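You operate a simulated robot arm through the tools that you are given. There is no shell and no other tool. Be economical: measure what you need, move in short steps, check, and stop when the job is done.

The job below is to be done with a simulated robot arm. You get a single attempt, and the scene is never put back.

JOB
Spray the mark on the blue folded cloth with water and brush it off.
Fine: put the bottle and the clothes brush back. Set down upright: teal spray bottle, clothes brush. What is to be rubbed or washed off counts as gone when no trace of it is left.
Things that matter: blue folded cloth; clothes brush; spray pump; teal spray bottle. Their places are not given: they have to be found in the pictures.

The check looks at the end state, three seconds after you hand in, the way a careful person would. Anything else that was tipped, shoved, dropped, spilled or broken makes it a failure. Flat cloth is picked up by pressing the open fingertips on it (5 to 10 N) and closing them slowly along it; thin cloth reads only 2 to 8 mm in the jaws.

ROBOT AND FRAMES
A 7-joint arm with a two-finger parallel gripper, fixed in place. Base frame: the origin is at the foot of the arm, x ahead of it, y to its left, z up; the work surface is at about z = 0. Lengths are in cm, angles in degrees, forces in N, time in s.
With the tool pointing down near the work surface it reaches from about 24 to 62 cm from the base axis. Its first joint turns from -66.0 to 66.0 degrees. Payload 2.6 kg.
The tool frame sits at the grasp point between the pads (the TCP): z along the fingers, y along the line on which they close. The tips reach 3 cm beyond it. The gripper opens to 9.4 cm. The fingers are 2.8 cm wide and 1 cm thick; the gripper's body (5 by 9.6 cm) begins 5.5 cm behind the TCP.
Orientation is that of the tool frame in the base frame, as [roll, pitch, yaw] about the fixed x, y, z axes, in that order (R = Rz(yaw) Ry(pitch) Rx(roll)). With the fingers straight down and closing along the base's y, the tool's x points along the base's -x, its y along +y and its z along -z.

CONTROLS
- The arm moves only by the tool drive_tool. Its argument "series" is a list of rows, each a list of 2 entries, a list of its own where there are three numbers: the shift along the tool's x, y, z in cm, then the turn, a rotation vector about the tool's x, y, z in degrees. In form: [[[tx, ty, tz], [wx, wy, wz]], ...]. A call has 1 to 12 rows; each row shifts and turns the commanded pose from where the row before left it, along the tool's axes as they then stand. "jaw" is the gripper command, from -1 (fully open) to 1 (shut), values between in proportion, set as the call begins (left out, the last holds). Rows are played at 5 a second. More than 5 cm and 8.6 degrees between two rows, or a gripper value outside its range, and nothing of the call is played. Where a pose cannot be reached the arm comes as near as it can. A force on the tool above 40 N (or 10 N above the force at the start of the call, whichever is more), or a blocked arm, ends the call early, and 0.2 s more pass. Each finger travels about 7.2 cm/s and halts on what it meets, pressing with about 23 N; the grip force reading is that of the motor and also rises with nothing between the fingers. The clock runs only during rows and for 0.2 s after the last one: add rows that do not move to give the fingers time. It gives the time, the measured TCP pose, the force on the tool (base axes), the opening and the grip force at its end, in the units of the frame above (readings bear some noise), with the torque about the TCP (base axes, N m) and any sound that the robot's microphone picked up, and new pictures: "pictures" is both (left out), scene, wrist or none.
- Cameras (640 x 400 px; columns grow to the right, rows downward): "scene" is fixed at [4.56, 44.11, 57.13]; the picture's right is [-0.68, -0.74, 0.00], its down [-0.38, 0.35, -0.85] and it looks along [0.63, -0.58, -0.52] (base axes); focal length 270 px, centre (320, 200). "wrist" rides on the gripper at [7.6, 1.4, -10.2] in the tool frame; the picture's right is [-0.18, 0.98, 0.00], its down [-0.75, -0.14, -0.64] and it looks along [-0.63, -0.12, 0.77] (tool axes); focal length 243 px, centre (320, 200).
- locate(camera, pixels): for up to 12 pixels [column, row] of the newest picture of that camera ("zoom" is the newest enlarged one), the place [x, y, z] in the base frame of the surface seen there, good to about 0.2 cm. It takes no simulated time.
- close_up(camera, box): a new picture of the part [left, top, right, bottom] of that camera's present view, enlarged. It takes no simulated time.
- hand_in(): hands the job in; it is judged then, once.

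Keep the steps short. Do not move on a guess: measure, check each grasp and each placing, and mend mistakes. In all there are 80 turns and 200 pictures (those below and enlarged ones count). Leave the gripper open and the arm clear of the work at the hand-in unless told otherwise, and finish with a single line.

The tools are called after ">>>" as a command line: name --argument value ..., lists and objects as JSON in quotes. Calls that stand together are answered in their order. drive_tool: Moves the arm, as the interface text tells. Its arguments: {"type":"object","properties":{"series":{"type":"array","items":{"type":"array"}},"jaw":{"type":"number"},"pictures":{"type":"string","enum":["both","scene","wrist","none"]}},"required":["series"]} The other tools are called the same way: locate (camera, pixels) gives the place of the surface under pixels of a picture; close_up (camera, box) takes an enlarged picture of a part of a camera's view; hand_in () hands the job in.

At the start:

```text
t: 0.0
tcp_pos: [28.2, 8.87, 44.46]
ee_rot: [-180.0, 0.1, 180.0]
wrist_force: [0.3, 0.1, 0.4]
moment: [-0.01, -0.01, 0.0]
opening: 9.39
gripper_force: 0.1
```

scene: 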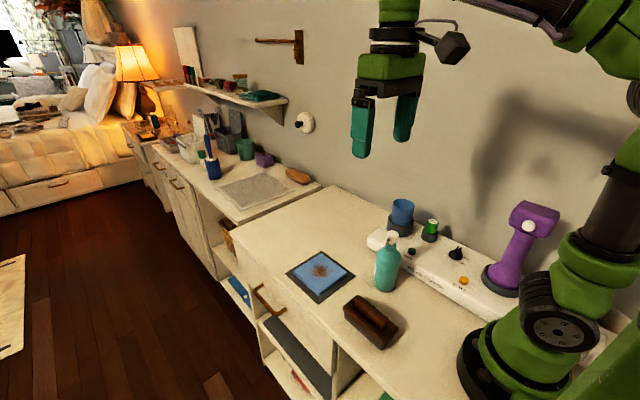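
wrist: 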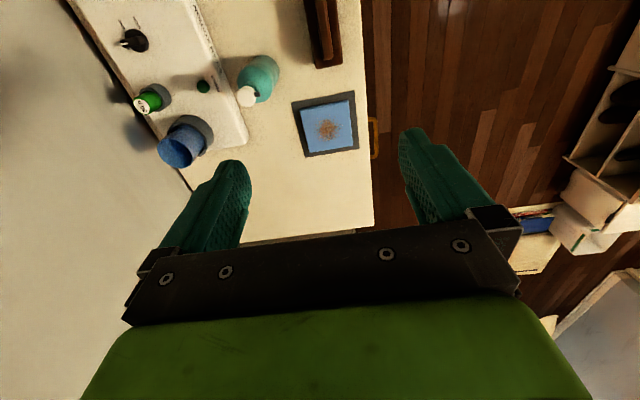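

I see the cloth at about (322,270), the bottle at (387,268) and the brush at (370,320) in the scene view. I'll take close-ups and measure first.

>>> close_up --camera "scene" --box '[270, 190, 480, 360]'

>>> close_up --camera "wrist" --box '[90, 0, 390, 190]'

>>> locate --camera "scene" --pixels '[[322, 272], [287, 273], [326, 250], [355, 276], [318, 304], [388, 268], [392, 240], [386, 290], [370, 318], [345, 312], [397, 330], [380, 348]]'

>>> locate --camera "wrist" --pixels '[[327, 130], [262, 72], [246, 97], [321, 30], [336, 10], [300, 105], [349, 95], [308, 156], [358, 150], [316, 66], [341, 62]]'

```text
2.35 times, centred on (375, 275) of scene
```

zoom: 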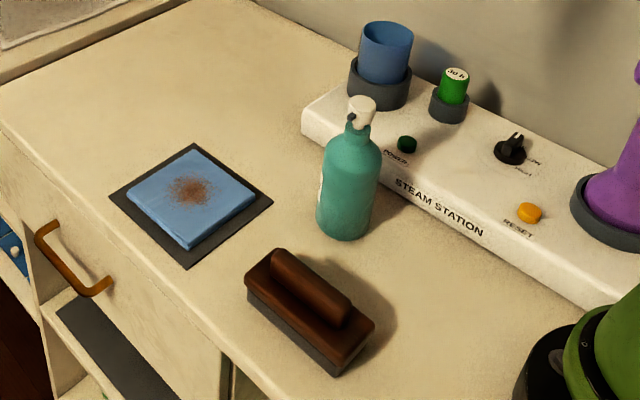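

```text
2.11 times, centred on (240, 95) of wrist
```

zoom: 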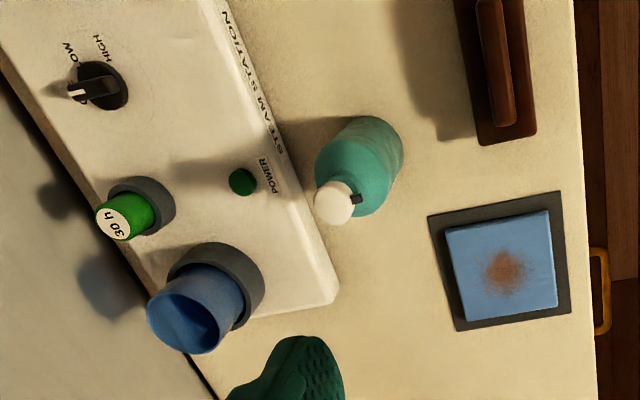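

```text
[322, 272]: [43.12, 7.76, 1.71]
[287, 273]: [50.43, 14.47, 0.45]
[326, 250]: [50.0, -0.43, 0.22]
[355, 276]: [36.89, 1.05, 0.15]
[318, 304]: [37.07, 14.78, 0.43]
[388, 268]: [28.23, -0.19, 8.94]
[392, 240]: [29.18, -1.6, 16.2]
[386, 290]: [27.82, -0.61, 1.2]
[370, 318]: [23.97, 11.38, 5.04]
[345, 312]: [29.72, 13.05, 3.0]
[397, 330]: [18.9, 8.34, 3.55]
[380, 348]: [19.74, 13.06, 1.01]
```

```text
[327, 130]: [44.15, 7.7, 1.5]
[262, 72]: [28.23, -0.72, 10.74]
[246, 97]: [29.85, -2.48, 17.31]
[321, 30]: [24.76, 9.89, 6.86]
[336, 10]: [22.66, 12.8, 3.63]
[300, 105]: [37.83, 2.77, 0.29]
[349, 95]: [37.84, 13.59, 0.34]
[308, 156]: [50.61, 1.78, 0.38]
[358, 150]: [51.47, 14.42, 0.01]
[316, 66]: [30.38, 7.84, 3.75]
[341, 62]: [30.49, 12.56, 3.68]
```

The bottle has a white pump head with a dark nozzle. I'll enlarge it further to see how it works.

>>> close_up --camera "scene" --box '[365, 225, 413, 297]'

>>> locate --camera "zoom" --pixels '[[320, 80], [320, 150], [250, 250], [320, 250], [400, 250], [320, 350]]'

>>> close_up --camera "wrist" --box '[225, 45, 290, 115]'

```text
5.56 times, centred on (389, 261) of scene
```

zoom: 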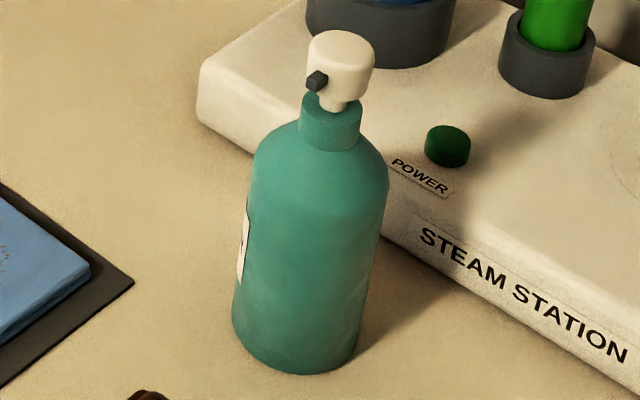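

```text
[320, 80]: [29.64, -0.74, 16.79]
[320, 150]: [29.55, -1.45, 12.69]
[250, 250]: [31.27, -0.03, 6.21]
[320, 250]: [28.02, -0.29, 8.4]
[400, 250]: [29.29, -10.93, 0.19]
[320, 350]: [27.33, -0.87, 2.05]
```

```text
5.71 times, centred on (258, 80) of wrist
```

zoom: 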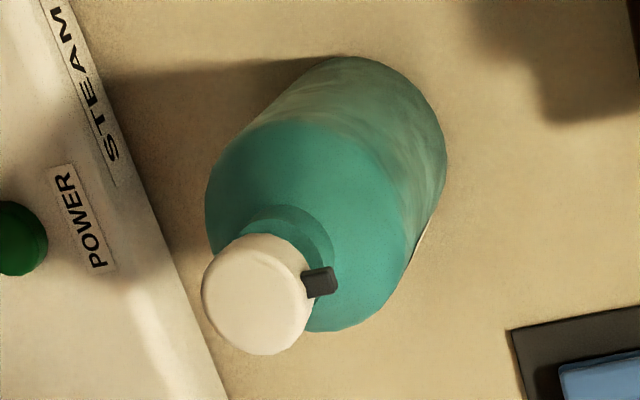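

The pump is a press-down type with a horizontal nozzle. I'll bring the wrist camera nearer, with the fingers staying above the bottle's 17.5 cm top, to see the nozzle direction and the bottle's exact axis.

>>> drive_tool --series '[[[0.5, -1.2, 2.3], [0, 0, 0]], [[0.5, -1.2, 2.3], [0, 0, 0]], [[0.5, -1.2, 2.3], [0, 0, 0]], [[0.5, -1.2, 2.3], [0, 0, 0]], [[0.5, -1.2, 2.3], [0, 0, 0]], [[0.5, -1.2, 2.3], [0, 0, 0]], [[0.5, -1.2, 2.3], [0, 0, 0]], [[0.5, -1.2, 2.3], [0, 0, 0]]]' --jaw -1

```text
t: 1.8
tcp_pos: [24.5, -0.72, 26.02]
ee_rot: [-180.0, 0.1, 179.9]
wrist_force: [-0.7, -0.3, 0.4]
moment: [0.02, 0.0, -0.01]
opening: 9.39
gripper_force: 0.1
```

scene: 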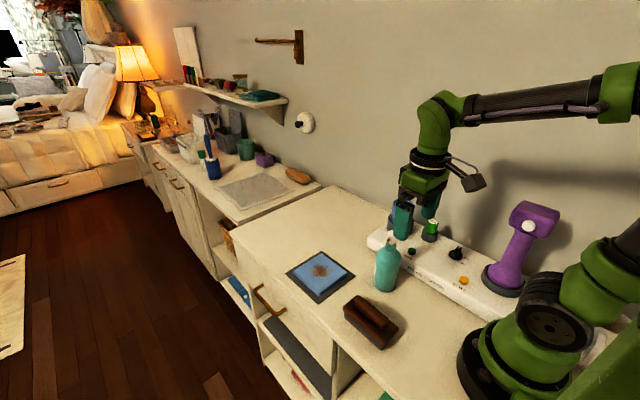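
wrist: 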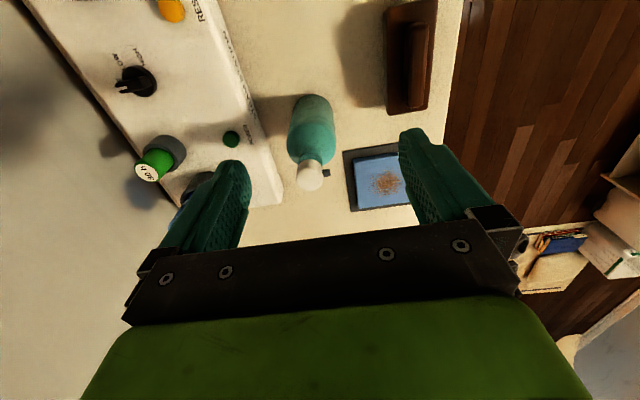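

>>> close_up --camera "wrist" --box '[265, 85, 365, 200]'

>>> locate --camera "wrist" --pixels '[[310, 175], [300, 175], [319, 175], [310, 185], [327, 172], [288, 145], [335, 145], [310, 130], [310, 105], [388, 184]]'

>>> locate --camera "scene" --pixels '[[392, 232], [389, 234], [395, 233], [388, 240], [375, 270], [400, 265]]'

```text
3.48 times, centred on (315, 142) of wrist
```

zoom: 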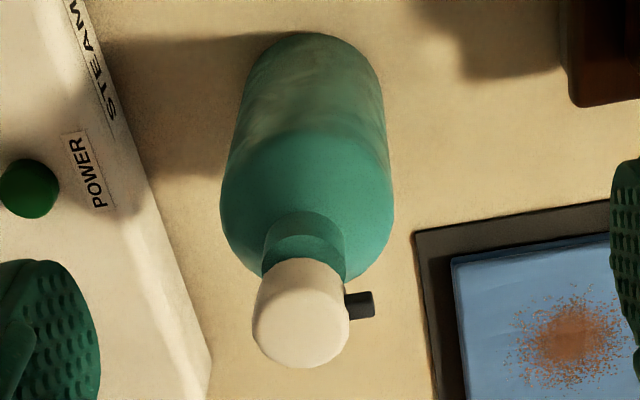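

```text
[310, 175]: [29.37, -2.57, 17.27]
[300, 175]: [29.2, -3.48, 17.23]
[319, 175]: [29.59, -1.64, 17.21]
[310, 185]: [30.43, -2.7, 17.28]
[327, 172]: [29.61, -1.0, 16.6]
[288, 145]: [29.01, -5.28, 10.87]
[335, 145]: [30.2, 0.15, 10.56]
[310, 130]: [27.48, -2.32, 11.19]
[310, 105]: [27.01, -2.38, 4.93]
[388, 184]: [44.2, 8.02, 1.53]
```

```text
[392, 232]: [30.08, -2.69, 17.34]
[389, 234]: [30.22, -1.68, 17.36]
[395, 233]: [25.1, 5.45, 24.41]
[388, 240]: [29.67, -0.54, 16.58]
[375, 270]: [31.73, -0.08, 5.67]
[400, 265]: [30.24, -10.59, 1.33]
```

Bottle axis is about (29.8, -2.6), top 17.3, and the nozzle faces +y. I'll check the heights of nearby things (station, cup) before planning where to stand the bottle.

>>> locate --camera "scene" --pixels '[[402, 202], [400, 222], [392, 212], [433, 222], [430, 235], [369, 240], [380, 232], [370, 250], [412, 278], [303, 236], [340, 215], [300, 40]]'

>>> locate --camera "wrist" --pixels '[[283, 200], [262, 140], [345, 150], [352, 210], [388, 110], [433, 112], [437, 5], [395, 5], [410, 50], [425, 105], [390, 20]]'

```text
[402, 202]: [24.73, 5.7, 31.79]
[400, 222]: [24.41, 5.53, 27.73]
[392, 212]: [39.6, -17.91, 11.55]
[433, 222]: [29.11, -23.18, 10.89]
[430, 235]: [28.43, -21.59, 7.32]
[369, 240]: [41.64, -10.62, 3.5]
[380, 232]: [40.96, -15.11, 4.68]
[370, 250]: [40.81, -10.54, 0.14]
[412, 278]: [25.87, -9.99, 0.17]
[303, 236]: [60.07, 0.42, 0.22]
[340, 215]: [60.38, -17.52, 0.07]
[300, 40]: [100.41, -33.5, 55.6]
```

```text
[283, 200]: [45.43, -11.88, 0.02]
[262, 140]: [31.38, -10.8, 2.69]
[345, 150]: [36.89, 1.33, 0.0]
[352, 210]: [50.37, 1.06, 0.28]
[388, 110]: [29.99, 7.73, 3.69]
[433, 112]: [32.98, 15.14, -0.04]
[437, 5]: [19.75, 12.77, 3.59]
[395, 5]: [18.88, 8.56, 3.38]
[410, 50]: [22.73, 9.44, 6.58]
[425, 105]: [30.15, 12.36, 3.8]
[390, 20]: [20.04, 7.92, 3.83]
```

Plan: grip the pump head (closing along x, so the +y nozzle stays clear between the fingers), carry the bottle beside the cloth, then push down so the body strokes against the table. First I move above the bottle and turn the tool by -90°.

>>> drive_tool --series '[[[-5.0, -1.8, 0], [0, 0, -8.2]], [[0, 0, 0], [0, 0, -8.2]], [[0, 0, 0], [0, 0, -8.2]], [[0, 0, 0], [0, 0, -8.2]], [[0, 0, 0], [0, 0, -8.2]], [[0, 0, 0], [0, 0, -8.2]], [[0, 0, 0], [0, 0, -8.2]], [[0, 0, 0], [0, 0, -8.2]], [[0, 0, 0], [0, 0, -8.2]], [[0, 0, 0], [0, 0, -8.2]], [[0, 0, 0], [0, 0, -8.0]], [[0, 0, 0], [0, 0, 0]]]'

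```text
refused: row 1 steps farther than a row can; nothing moved
```

>>> drive_tool --series '[[[-2.6, -1, 0], [0, 0, 0]], [[-2.6, -0.9, 0], [0, 0, -8.2]], [[0, 0, 0], [0, 0, -8.2]], [[0, 0, 0], [0, 0, -8.2]], [[0, 0, 0], [0, 0, -8.2]], [[0, 0, 0], [0, 0, -8.2]], [[0, 0, 0], [0, 0, -8.2]], [[0, 0, 0], [0, 0, -8.2]], [[0, 0, 0], [0, 0, -8.2]], [[0, 0, 0], [0, 0, -8.2]], [[0, 0, 0], [0, 0, -8.2]], [[0, 0, 0], [0, 0, -8.0]]]'

```text
t: 4.4
tcp_pos: [29.21, -2.54, 26.21]
ee_rot: [179.9, 0.0, -89.9]
wrist_force: [-0.1, -0.2, -0.1]
moment: [0.01, 0.02, -0.04]
opening: 9.41
gripper_force: 0.1
```

scene: 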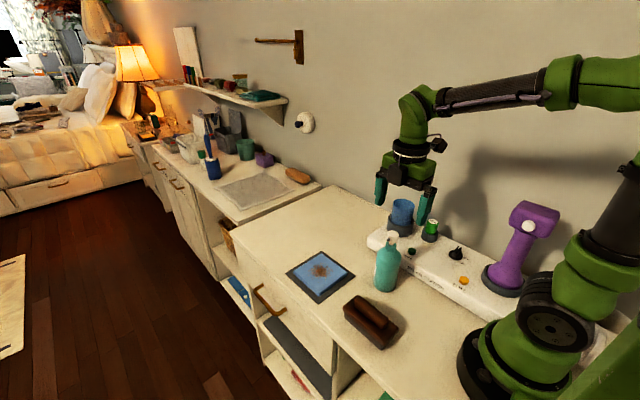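
wrist: 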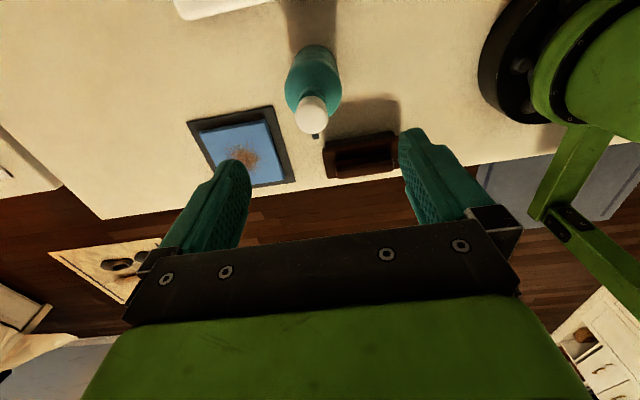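

>>> close_up --camera "wrist" --box '[275, 80, 355, 150]'

>>> locate --camera "zoom" --pixels '[[290, 165], [290, 260], [200, 215], [390, 215], [290, 140], [290, 300], [327, 360], [327, 375]]'

```text
5.71 times, centred on (315, 115) of wrist
```

zoom: 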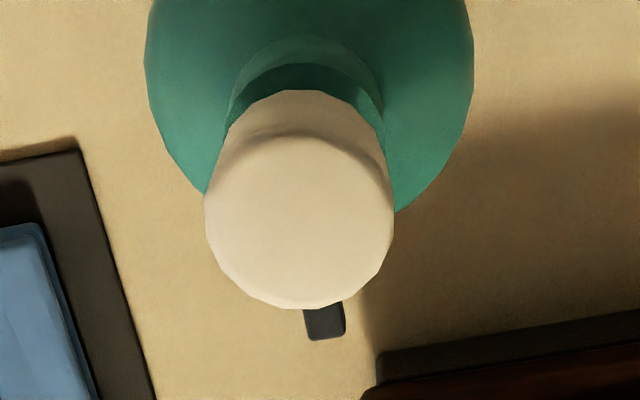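

```text
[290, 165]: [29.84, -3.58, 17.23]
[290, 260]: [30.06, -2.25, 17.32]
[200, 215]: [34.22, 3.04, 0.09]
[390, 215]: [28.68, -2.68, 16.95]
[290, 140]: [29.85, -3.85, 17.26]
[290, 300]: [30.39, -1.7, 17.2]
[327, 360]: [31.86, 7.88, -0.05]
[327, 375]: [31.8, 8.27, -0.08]
```

Head centre is about (29.95, -2.7). I shift 0.7 in x and -0.15 in y and go down to TCP z≈16.2.

>>> drive_tool --series '[[[0.15, -0.7, 0], [0, 0, 0]], [[0, 0, 2], [0, 0, 0]], [[0, 0, 2], [0, 0, 0]], [[0, 0, 2], [0, 0, 0]], [[0, 0, 2], [0, 0, 0]], [[0, 0, 1], [0, 0, 0]], [[0, 0, 1], [0, 0, 0]], [[0, 0, 0], [0, 0, 0]]]'

```text
t: 6.2
tcp_pos: [30.1, -2.69, 16.06]
ee_rot: [-179.9, 0.1, -90.1]
wrist_force: [-0.2, -0.3, 0.4]
moment: [-0.03, -0.02, 0.03]
opening: 9.41
gripper_force: 0.1
```

scene: 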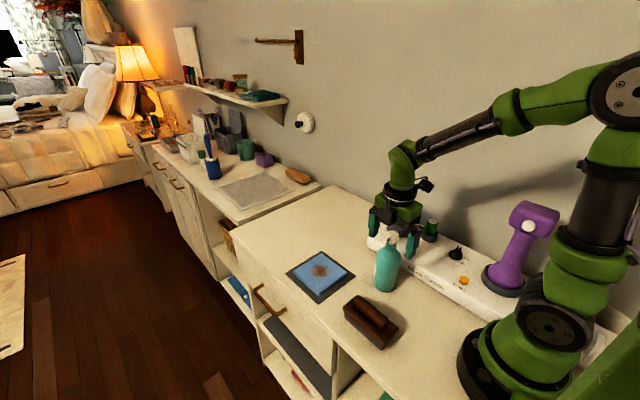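
wrist: 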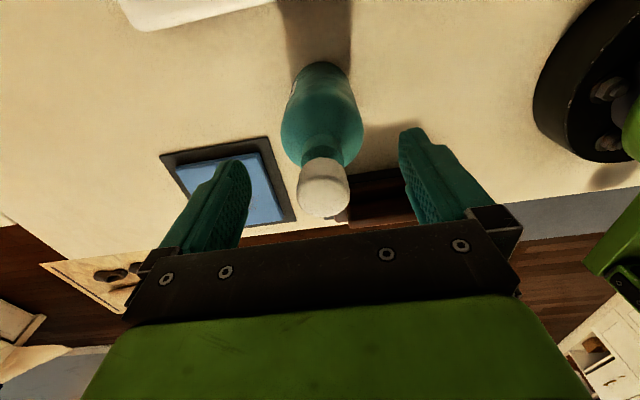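

The head is between the fingers. I close most of the way first, then grip.

>>> drive_tool --series '[[[0, 0, 0], [0, 0, 0]], [[0, 0, 0], [0, 0, 0]], [[0, 0, 0], [0, 0, 0]]]' --jaw 0.3 --pictures "wrist"

>>> drive_tool --series '[[[0, 0, 0], [0, 0, 0]], [[0, 0, 0], [0, 0, 0]]]' --jaw 1 --pictures "both"

```text
t: 7.0
tcp_pos: [30.16, -2.83, 16.18]
ee_rot: [180.0, 0.0, -90.0]
wrist_force: [-0.1, -0.1, 0.1]
moment: [0.01, -0.03, -0.03]
opening: 3.29
gripper_force: 0.0
```

wrist: 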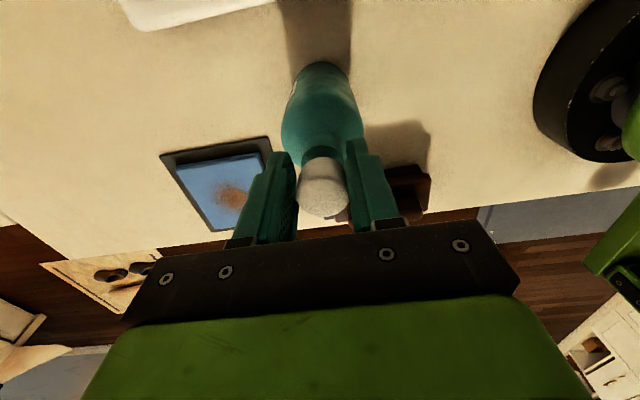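

```text
t: 7.6
tcp_pos: [30.17, -2.97, 16.11]
ee_rot: [180.0, 0.0, -90.0]
wrist_force: [1.1, -0.3, 0.0]
moment: [0.01, -0.03, 0.0]
opening: 2.57
gripper_force: 22.8
```

scene: 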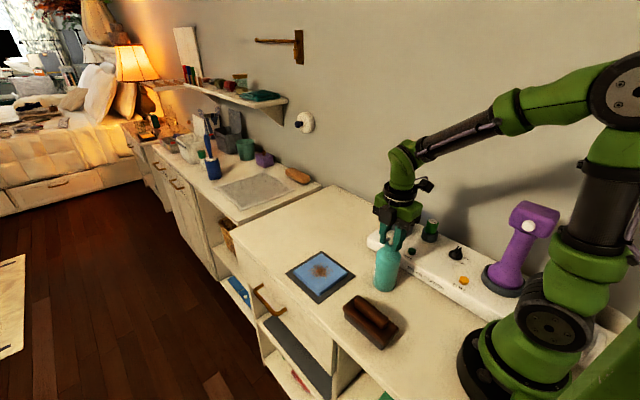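
wrist: 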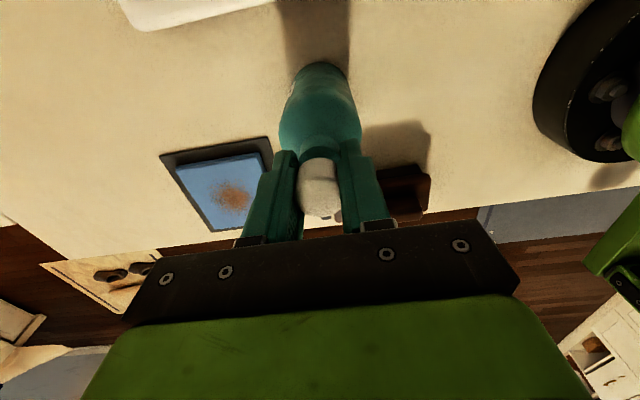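

Gripped at 2.57 cm. I lift 3 cm and check the bottle hangs straight.

>>> drive_tool --series '[[[0, 0, -1], [0, 0, 0]], [[0, 0, -1], [0, 0, 0]], [[0, 0, -1.5], [0, 0, 0]], [[0, 0, 0], [0, 0, 0]]]'

>>> close_up --camera "scene" --box '[345, 180, 435, 310]'

```text
t: 8.6
tcp_pos: [29.99, -2.76, 19.62]
ee_rot: [-180.0, -0.1, -90.1]
wrist_force: [0.5, -0.9, -2.3]
moment: [0.03, -0.03, 0.03]
opening: 2.58
gripper_force: 23.3
```

scene: 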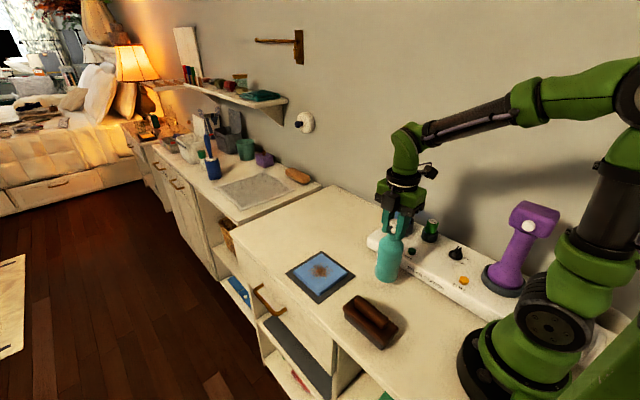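
wrist: 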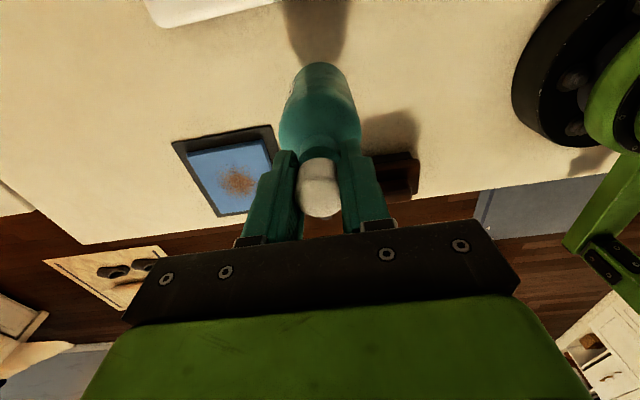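

```text
3.08 times, centred on (390, 245) of scene
```

zoom: 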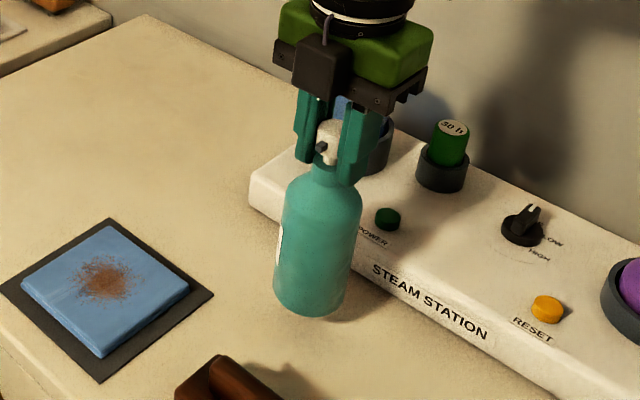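

The bottle hangs straight with the nozzle toward +y. I carry it to (44, -6.5), beside the cloth.

>>> drive_tool --series '[[[0.5, -2, 0], [0, 0, 0]], [[0.5, -2, 0], [0, 0, 0]], [[0.5, -2, 0], [0, 0, 0]], [[0.5, -2, 0], [0, 0, 0]], [[0.5, -2, 0], [0, 0, 0]], [[0.5, -2, 0], [0, 0, 0]], [[0.5, -2, 0], [0, 0, 0]], [[0, 0, 0], [0, 0, 0]]]'

>>> close_up --camera "scene" --box '[265, 170, 415, 320]'

```text
t: 10.4
tcp_pos: [43.97, -6.39, 19.58]
ee_rot: [179.9, 0.0, -90.0]
wrist_force: [0.3, 0.6, -2.8]
moment: [-0.03, 0.02, 0.0]
opening: 2.58
gripper_force: 22.8
```

scene: 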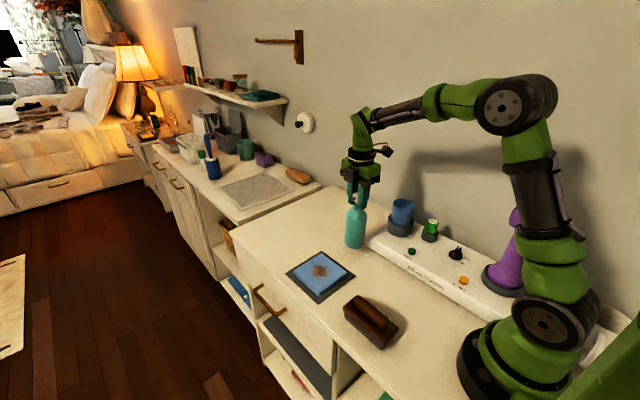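
wrist: 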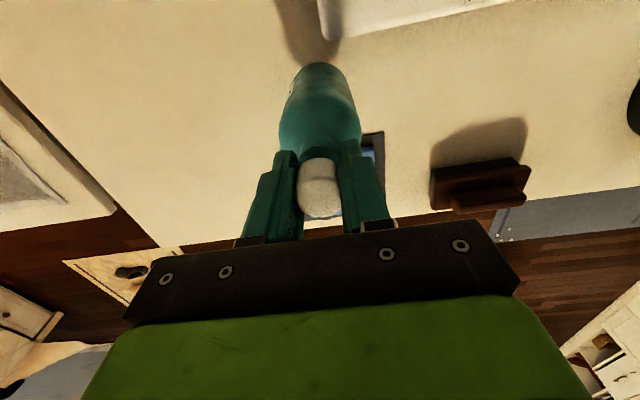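

```text
2.67 times, centred on (340, 245) of scene
```

zoom: 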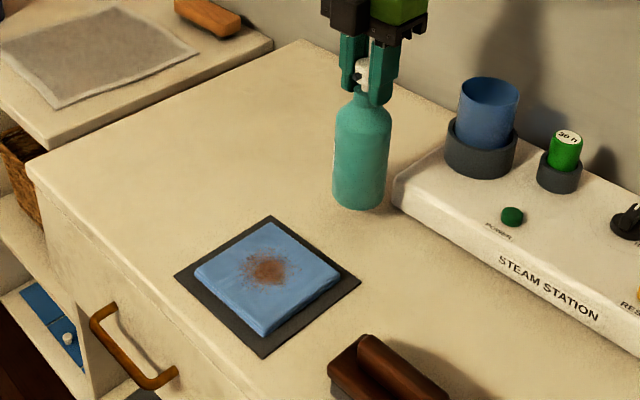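

The nozzle faces the mark (+y), about 12 cm away. I lower the bottle onto the table, just to contact, before pressing.

>>> drive_tool --series '[[[0, 0, 1.5], [0, 0, 0]], [[0, 0, 1.2], [0, 0, 0]], [[0, 0, 0.5], [0, 0, 0]], [[0, 0, 0.2], [0, 0, 0]], [[0, 0, 0], [0, 0, 0]]]' --pictures "scene"

>>> drive_tool --series '[[[0, 0, 0.2], [0, 0, 0]], [[0, 0, 0.2], [0, 0, 0]], [[0, 0, 0.2], [0, 0, 0]]]' --pictures "scene"

>>> close_up --camera "scene" --box '[265, 170, 415, 320]'

```text
t: 11.6
tcp_pos: [43.97, -6.33, 16.22]
ee_rot: [179.9, 0.0, -90.1]
wrist_force: [0.4, -0.5, -2.4]
moment: [-0.01, -0.01, 0.04]
opening: 2.59
gripper_force: 23.2
```

scene: 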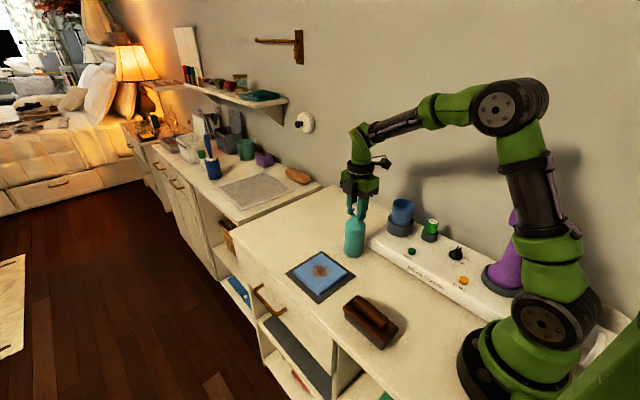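

```text
t: 12.4
tcp_pos: [44.11, -6.38, 15.72]
ee_rot: [-179.8, 0.1, -90.1]
wrist_force: [-2.9, 1.6, 9.6]
moment: [0.05, 0.22, -0.01]
opening: 2.58
gripper_force: 23.1
```

scene: 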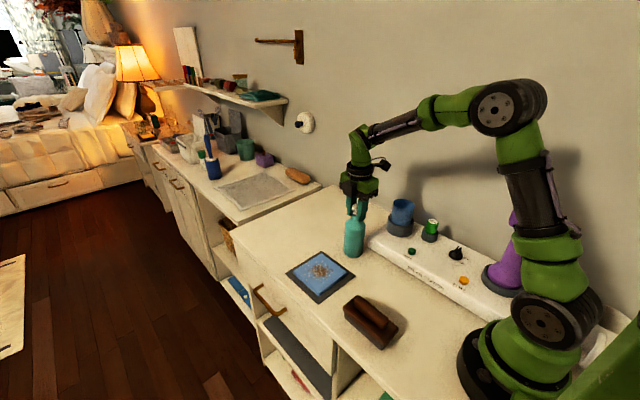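

```text
2.67 times, centred on (340, 245) of scene
```

zoom: 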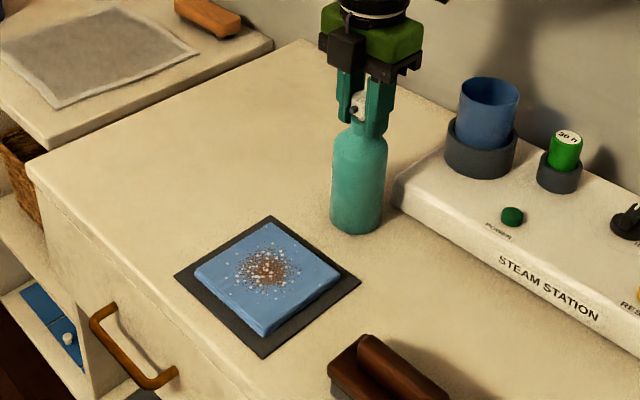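

The first press already sprayed: droplets sit on the mark. I look closer at the coverage.

>>> close_up --camera "scene" --box '[285, 248, 357, 306]'

```text
6.90 times, centred on (321, 277) of scene
```

zoom: 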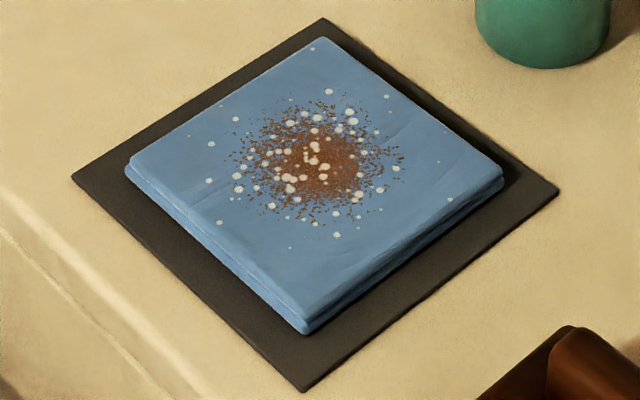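

Coverage is centred on the mark. I release the pump and press once more for even wetting.

>>> drive_tool --series '[[[0, 0, -0.4], [0, 0, 0]], [[0, 0, -0.4], [0, 0, 0]], [[0, 0, 0], [0, 0, 0]], [[0, 0, 0.3], [0, 0, 0]], [[0, 0, 0.3], [0, 0, 0]], [[0, 0, 0.2], [0, 0, 0]], [[0, 0, 0], [0, 0, 0]]]' --pictures "none"

>>> close_up --camera "scene" --box '[285, 248, 357, 306]'

```text
t: 14.0
tcp_pos: [44.13, -6.31, 15.75]
ee_rot: [-179.8, 0.0, -89.9]
wrist_force: [-2.3, 1.1, 9.1]
moment: [-0.01, 0.18, 0.03]
opening: 2.57
gripper_force: 22.8
```

```text
6.90 times, centred on (321, 277) of scene
```

zoom: 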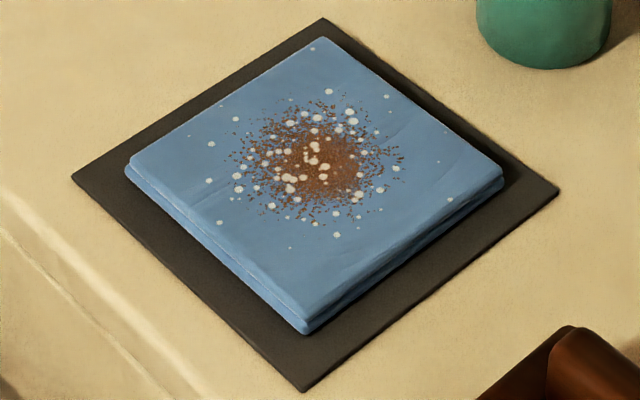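

The mark is wet. Now I lift the bottle and carry it back to its original place (30, -2.75).

>>> drive_tool --series '[[[0, 0, -2], [0, 0, 0]], [[0, 0, -2], [0, 0, 0]], [[-0.5, 2, 0], [0, 0, 0]], [[-0.5, 2, 0], [0, 0, 0]], [[-0.5, 2, 0], [0, 0, 0]], [[-0.5, 2, 0], [0, 0, 0]], [[-0.5, 2, 0], [0, 0, 0]], [[-0.5, 2, 0], [0, 0, 0]], [[-0.55, 2, 0], [0, 0, 0]], [[0, 0, 0], [0, 0, 0]]]'

```text
t: 16.2
tcp_pos: [29.98, -2.74, 19.6]
ee_rot: [180.0, 0.2, -90.1]
wrist_force: [-0.1, -0.8, -2.6]
moment: [0.02, 0.0, -0.03]
opening: 2.56
gripper_force: 23.0
```

scene: 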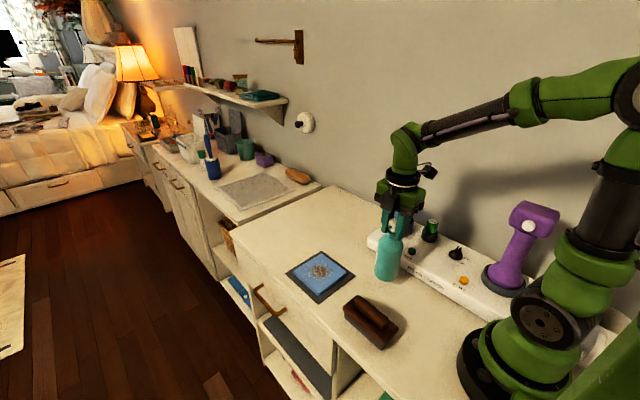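
wrist: 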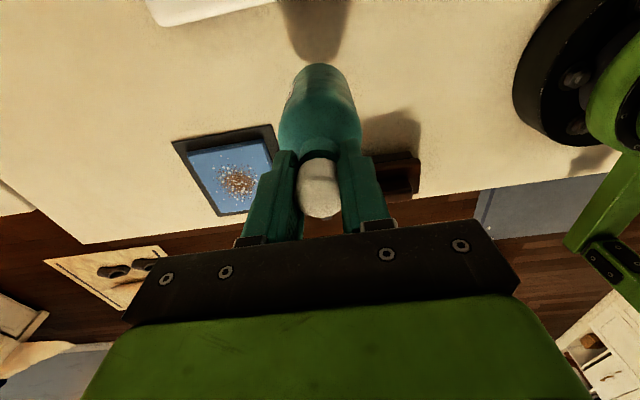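

I lower it 3.4 cm, slowly at the end.

>>> drive_tool --series '[[[0, 0, 1.5], [0, 0, 0]], [[0, 0, 1.2], [0, 0, 0]], [[0, 0, 0.5], [0, 0, 0]], [[0, 0, 0.2], [0, 0, 0]], [[0, 0, 0.1], [0, 0, 0]], [[0, 0, 0], [0, 0, 0]]]' --pictures "scene"

```text
t: 17.6
tcp_pos: [30.01, -2.77, 16.21]
ee_rot: [-180.0, 0.0, -90.2]
wrist_force: [-0.3, 0.7, -1.9]
moment: [-0.02, 0.03, -0.01]
opening: 2.59
gripper_force: 23.1
```

scene: 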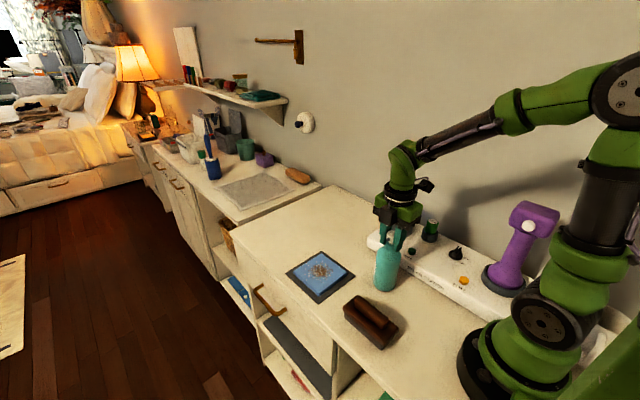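

Force shows it's barely carrying still (-1.9 N); I go down another 0.15 cm, checking the force.

>>> drive_tool --series '[[[0, 0, 0.1], [0, 0, 0]], [[0, 0, 0.05], [0, 0, 0]], [[0, 0, 0], [0, 0, 0]]]' --pictures "none"

```text
t: 18.4
tcp_pos: [30.0, -2.71, 16.0]
ee_rot: [179.9, 0.0, -90.2]
wrist_force: [0.0, 1.1, -1.9]
moment: [0.01, -0.02, 0.01]
opening: 2.56
gripper_force: 23.0
```

>>> drive_tool --series '[[[0, 0, 0.05], [0, 0, 0]], [[0, 0, 0.05], [0, 0, 0]], [[0, 0, 0], [0, 0, 0]]]' --pictures "none"

```text
t: 19.2
tcp_pos: [29.96, -2.73, 16.09]
ee_rot: [180.0, 0.1, -90.0]
wrist_force: [-0.5, -0.8, -3.1]
moment: [0.0, -0.01, 0.0]
opening: 2.58
gripper_force: 23.2
```

Still hanging. I go down in 0.05 steps.

>>> drive_tool --series '[[[0, 0, 0.05], [0, 0, 0]], [[0, 0, 0.05], [0, 0, 0]], [[0, 0, 0], [0, 0, 0]]]' --pictures "none"

```text
t: 20.0
tcp_pos: [30.18, -2.68, 15.81]
ee_rot: [-179.9, 0.0, -90.1]
wrist_force: [-2.5, 1.2, 6.7]
moment: [0.05, 0.2, -0.02]
opening: 2.56
gripper_force: 22.7
```

In contact. I back off 0.07 cm and open gently.

>>> drive_tool --series '[[[0, 0, -0.07], [0, 0, 0]], [[0, 0, 0], [0, 0, 0]]]' --pictures "none"

>>> drive_tool --series '[[[0, 0, 0], [0, 0, 0]], [[0, 0, 0], [0, 0, 0]]]' --jaw 0.2 --pictures "both"

```text
t: 20.6
tcp_pos: [30.05, -2.77, 15.87]
ee_rot: [180.0, 0.1, -90.0]
wrist_force: [0.1, 2.5, 4.0]
moment: [0.22, -0.02, 0.04]
opening: 2.56
gripper_force: 23.1
```

```text
t: 21.2
tcp_pos: [30.19, -2.77, 15.86]
ee_rot: [-179.9, 0.0, -90.1]
wrist_force: [-0.3, 0.3, 0.0]
moment: [-0.01, 0.0, 0.0]
opening: 3.74
gripper_force: 0.0
```

scene: 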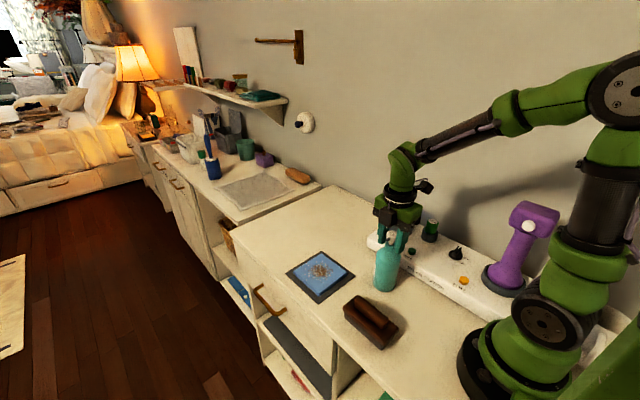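
wrist: 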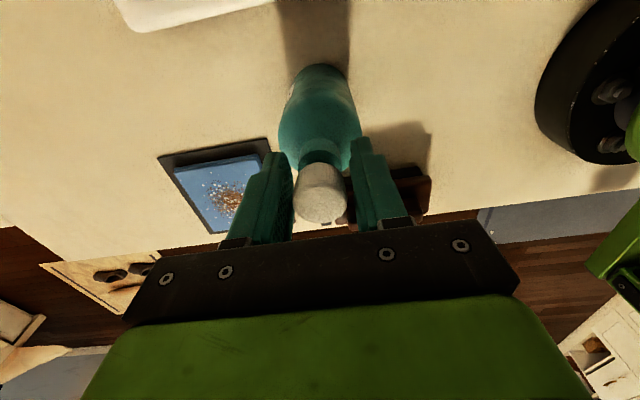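

The bottle stands free. I open fully and rise straight up 10 cm.

>>> drive_tool --series '[[[0, 0, 0], [0, 0, 0]], [[0, 0, 0], [0, 0, 0]], [[0, 0, 0], [0, 0, 0]], [[0, 0, -2], [0, 0, 0]], [[0, 0, -2], [0, 0, 0]], [[0, 0, -3], [0, 0, 0]], [[0, 0, -3], [0, 0, 0]]]' --jaw -1 --pictures "both"

>>> close_up --camera "scene" --box '[270, 190, 480, 360]'

```text
t: 22.8
tcp_pos: [30.19, -2.74, 26.14]
ee_rot: [-180.0, 0.0, -90.1]
wrist_force: [-0.4, -0.6, -0.5]
moment: [0.02, 0.01, 0.0]
opening: 9.39
gripper_force: 0.0
```

scene: 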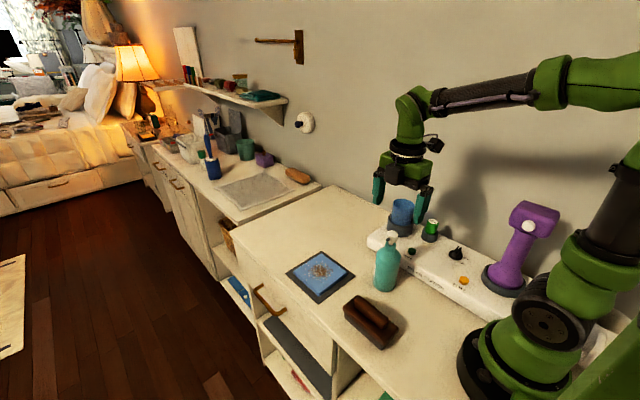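
wrist: 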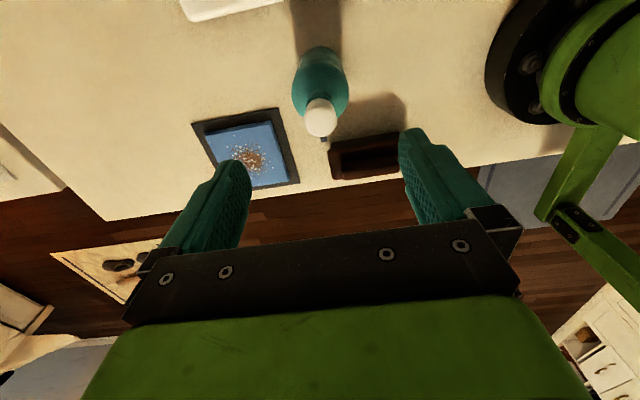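

```text
2.35 times, centred on (375, 275) of scene
```

zoom: 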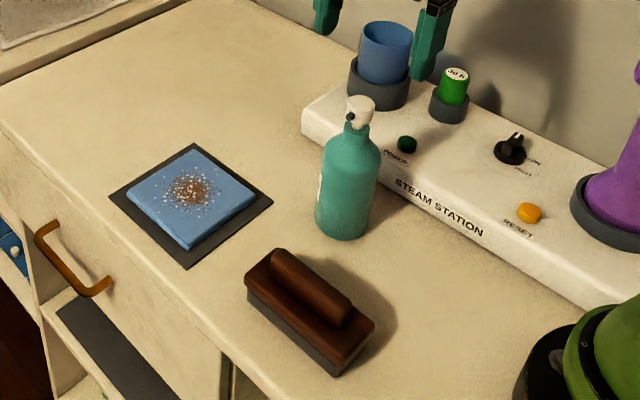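

The bottle is back upright. Next I go above the brush (about 24.6, 10.4) and turn the tool back by +90° so the fingers close across the handle (along y).

>>> drive_tool --series '[[[-3.3, 1.4, 0], [0, 0, 0]], [[-3.3, 1.4, 0], [0, 0, 0]], [[-3.3, 1.4, 0], [0, 0, 0]], [[-3.3, 1.4, 0], [0, 0, 0]]]' --pictures "none"

>>> drive_tool --series '[[[0, 0, 0], [0, 0, 8.2]], [[0, 0, 0], [0, 0, 8.2]], [[0, 0, 0], [0, 0, 8.2]], [[0, 0, 0], [0, 0, 8.2]], [[0, 0, 0], [0, 0, 8.2]], [[0, 0, 0], [0, 0, 8.2]], [[0, 0, 0], [0, 0, 8.2]], [[0, 0, 0], [0, 0, 8.2]], [[0, 0, 0], [0, 0, 8.2]], [[0, 0, 0], [0, 0, 8.2]], [[0, 0, 0], [0, 0, 8.0]], [[0, 0, 2], [0, 0, 0]]]'

```text
t: 23.8
tcp_pos: [24.66, 10.38, 26.04]
ee_rot: [180.0, 0.1, -90.1]
wrist_force: [0.4, -0.5, -0.5]
moment: [0.02, 0.01, 0.01]
opening: 9.39
gripper_force: 0.2
```

```text
t: 26.4
tcp_pos: [24.64, 10.47, 24.0]
ee_rot: [-180.0, -0.1, 179.7]
wrist_force: [0.4, 0.2, 0.2]
moment: [0.01, 0.0, 0.0]
opening: 9.42
gripper_force: 0.1
```

scene: 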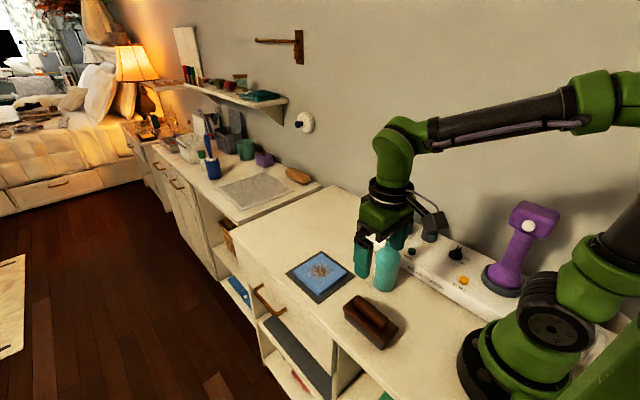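
wrist: 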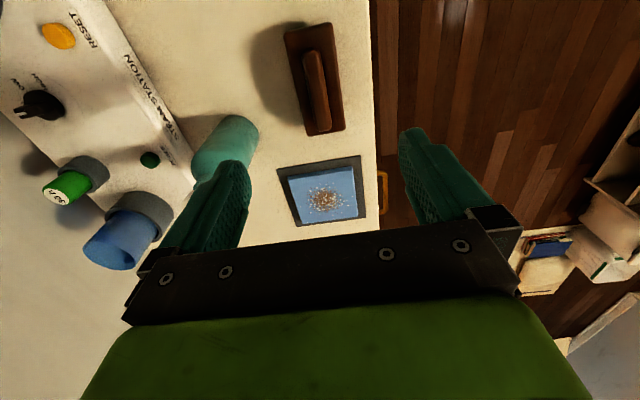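

>>> close_up --camera "wrist" --box '[265, 10, 365, 145]'

>>> locate --camera "wrist" --pixels '[[285, 35], [330, 28], [308, 134], [343, 127], [313, 55], [322, 125], [308, 90], [330, 85], [318, 88], [313, 75], [325, 75], [286, 55]]'

```text
2.96 times, centred on (315, 78) of wrist
```

zoom: 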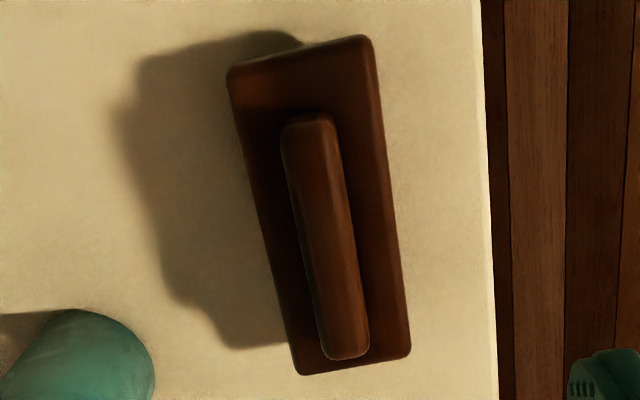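

```text
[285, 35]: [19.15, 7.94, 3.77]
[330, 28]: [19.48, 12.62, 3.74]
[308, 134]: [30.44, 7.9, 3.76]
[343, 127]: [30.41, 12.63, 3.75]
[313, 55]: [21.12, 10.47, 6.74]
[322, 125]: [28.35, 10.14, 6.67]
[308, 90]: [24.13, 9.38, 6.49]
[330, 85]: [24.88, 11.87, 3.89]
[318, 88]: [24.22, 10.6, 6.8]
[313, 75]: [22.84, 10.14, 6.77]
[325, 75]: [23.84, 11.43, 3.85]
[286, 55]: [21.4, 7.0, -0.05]
```

Brush centre is (24.8, 10.27), handle z 3.75–6.8 and about 2 cm wide. I descend to TCP z≈7.2 (tips at 4.2, just above the block).

>>> drive_tool --series '[[[-0.15, -0.2, 2], [0, 0, 0]], [[0, 0, 2.5], [0, 0, 0]], [[0, 0, 2.5], [0, 0, 0]], [[0, 0, 2.5], [0, 0, 0]], [[0, 0, 2.5], [0, 0, 0]], [[0, 0, 2], [0, 0, 0]], [[0, 0, 1.5], [0, 0, 0]], [[0, 0, 1], [0, 0, 0]], [[0, 0, 0.3], [0, 0, 0]], [[0, 0, 0], [0, 0, 0]]]'

```text
t: 28.6
tcp_pos: [24.61, 10.33, 7.16]
ee_rot: [180.0, 0.0, 179.9]
wrist_force: [-0.7, -0.6, -1.3]
moment: [-0.02, 0.0, -0.01]
opening: 9.39
gripper_force: 0.1
```

scene: 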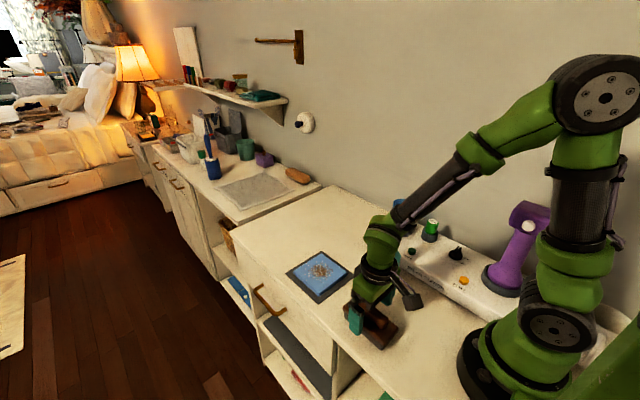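
wrist: 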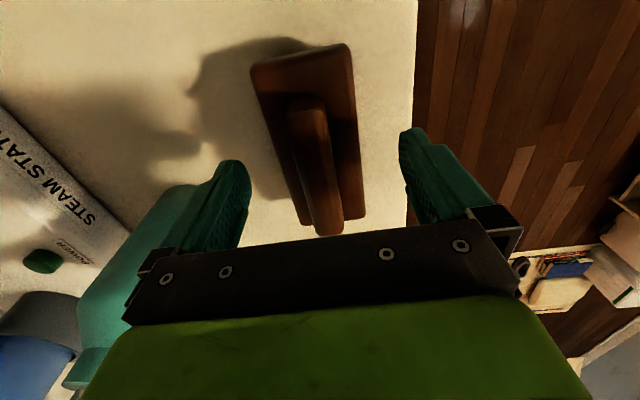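

The handle lies between the fingers. I close on it.

>>> drive_tool --series '[[[0, 0, 0], [0, 0, 0]], [[0, 0, 0], [0, 0, 0]], [[0, 0, 0], [0, 0, 0]], [[0, 0, 0], [0, 0, 0]]]' --jaw 1 --pictures "wrist"

>>> drive_tool --series '[[[0, 0, -1], [0, 0, 0]], [[0, 0, -1.5], [0, 0, 0]], [[0, 0, -1.5], [0, 0, 0]], [[0, 0, 0], [0, 0, 0]]]' --pictures "both"

```text
t: 29.6
tcp_pos: [24.59, 10.29, 7.13]
ee_rot: [180.0, 0.0, 180.0]
wrist_force: [-0.8, 0.2, 3.8]
moment: [-0.02, 0.02, 0.05]
opening: 2.29
gripper_force: 23.0
```

wrist: 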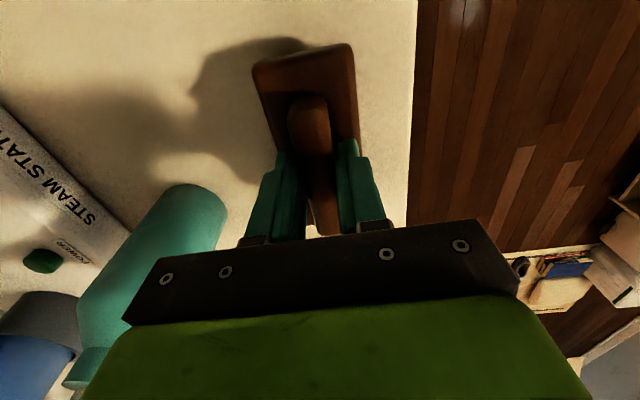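

```text
t: 30.6
tcp_pos: [24.64, 10.24, 11.11]
ee_rot: [180.0, 0.0, -180.0]
wrist_force: [-0.5, 1.1, -1.6]
moment: [0.05, 0.01, 0.01]
opening: 0.0
gripper_force: 23.0
```

scene: 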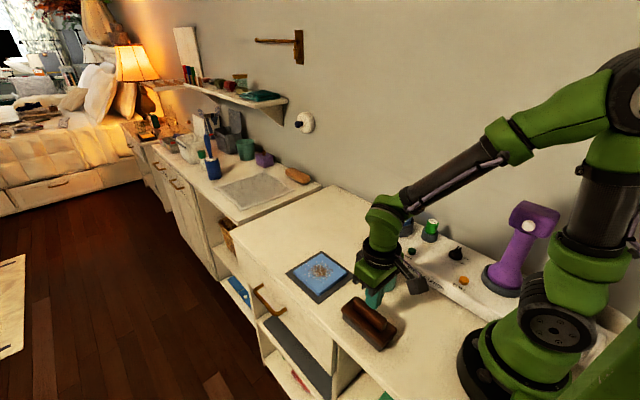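
wrist: 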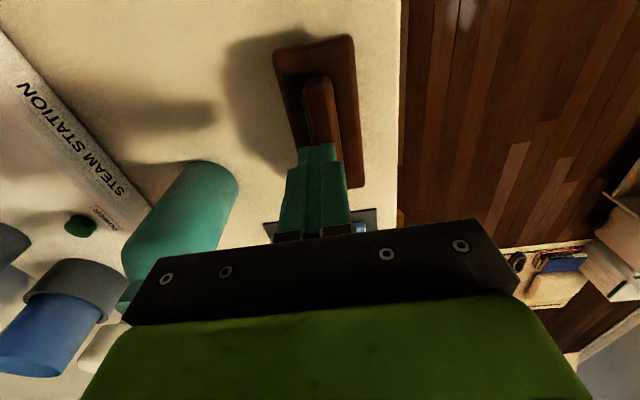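

The fingers slipped off the handle. I check where the brush is now.

>>> drive_tool --series '[[[0, 0, -4], [0, 0, 0]], [[0, 0, -4], [0, 0, 0]], [[0, 0, -3], [0, 0, 0]], [[0, 0, 0], [0, 0, 0]]]' --jaw -1

>>> close_up --camera "wrist" --box '[265, 10, 365, 145]'

>>> close_up --camera "scene" --box '[335, 285, 405, 355]'

>>> locate --camera "wrist" --pixels '[[285, 35], [330, 28], [308, 130], [343, 127], [313, 55], [322, 125], [308, 90], [312, 90], [316, 90], [320, 90], [324, 90], [328, 90]]'

```text
t: 31.6
tcp_pos: [24.56, 10.33, 22.22]
ee_rot: [-180.0, 0.0, 179.8]
wrist_force: [-0.2, 1.0, 0.5]
moment: [0.03, -0.02, 0.0]
opening: 9.4
gripper_force: 0.1
```

scene: 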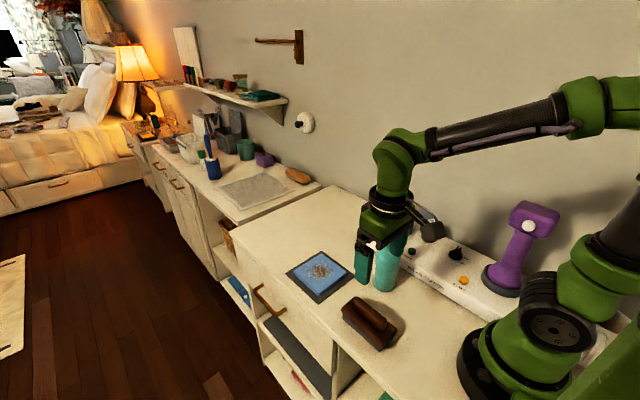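
wrist: 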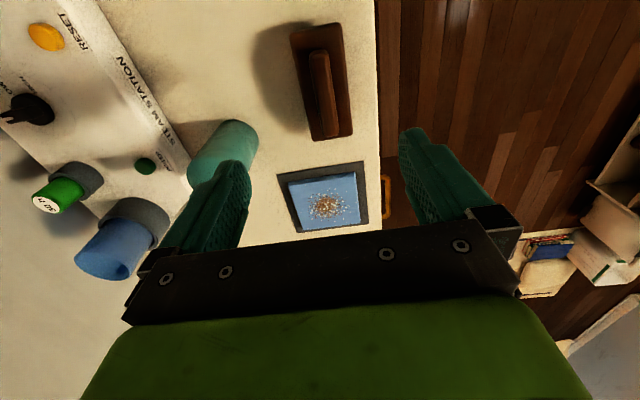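

```text
2.96 times, centred on (315, 78) of wrist
```

zoom: 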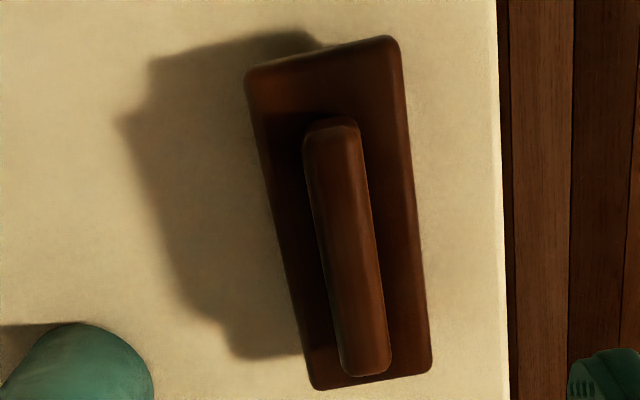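

```text
5.71 times, centred on (370, 320) of scene
```

zoom: 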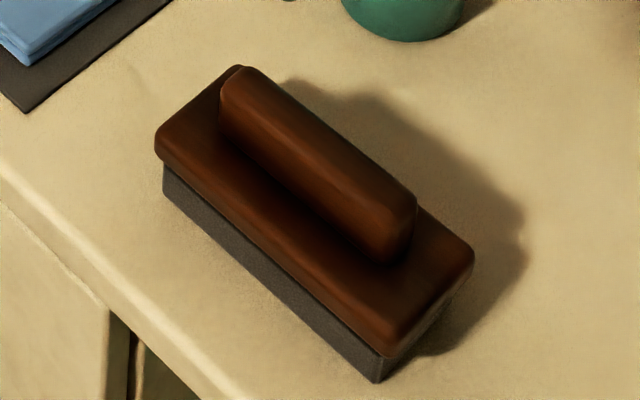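

```text
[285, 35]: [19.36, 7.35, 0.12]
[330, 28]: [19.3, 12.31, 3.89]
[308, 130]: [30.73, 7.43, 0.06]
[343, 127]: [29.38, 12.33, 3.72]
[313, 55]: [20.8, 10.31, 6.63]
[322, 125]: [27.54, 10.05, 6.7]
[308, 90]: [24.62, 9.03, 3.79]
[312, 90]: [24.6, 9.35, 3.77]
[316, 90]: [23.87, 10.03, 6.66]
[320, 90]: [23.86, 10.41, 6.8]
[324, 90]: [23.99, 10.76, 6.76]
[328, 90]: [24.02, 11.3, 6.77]
```

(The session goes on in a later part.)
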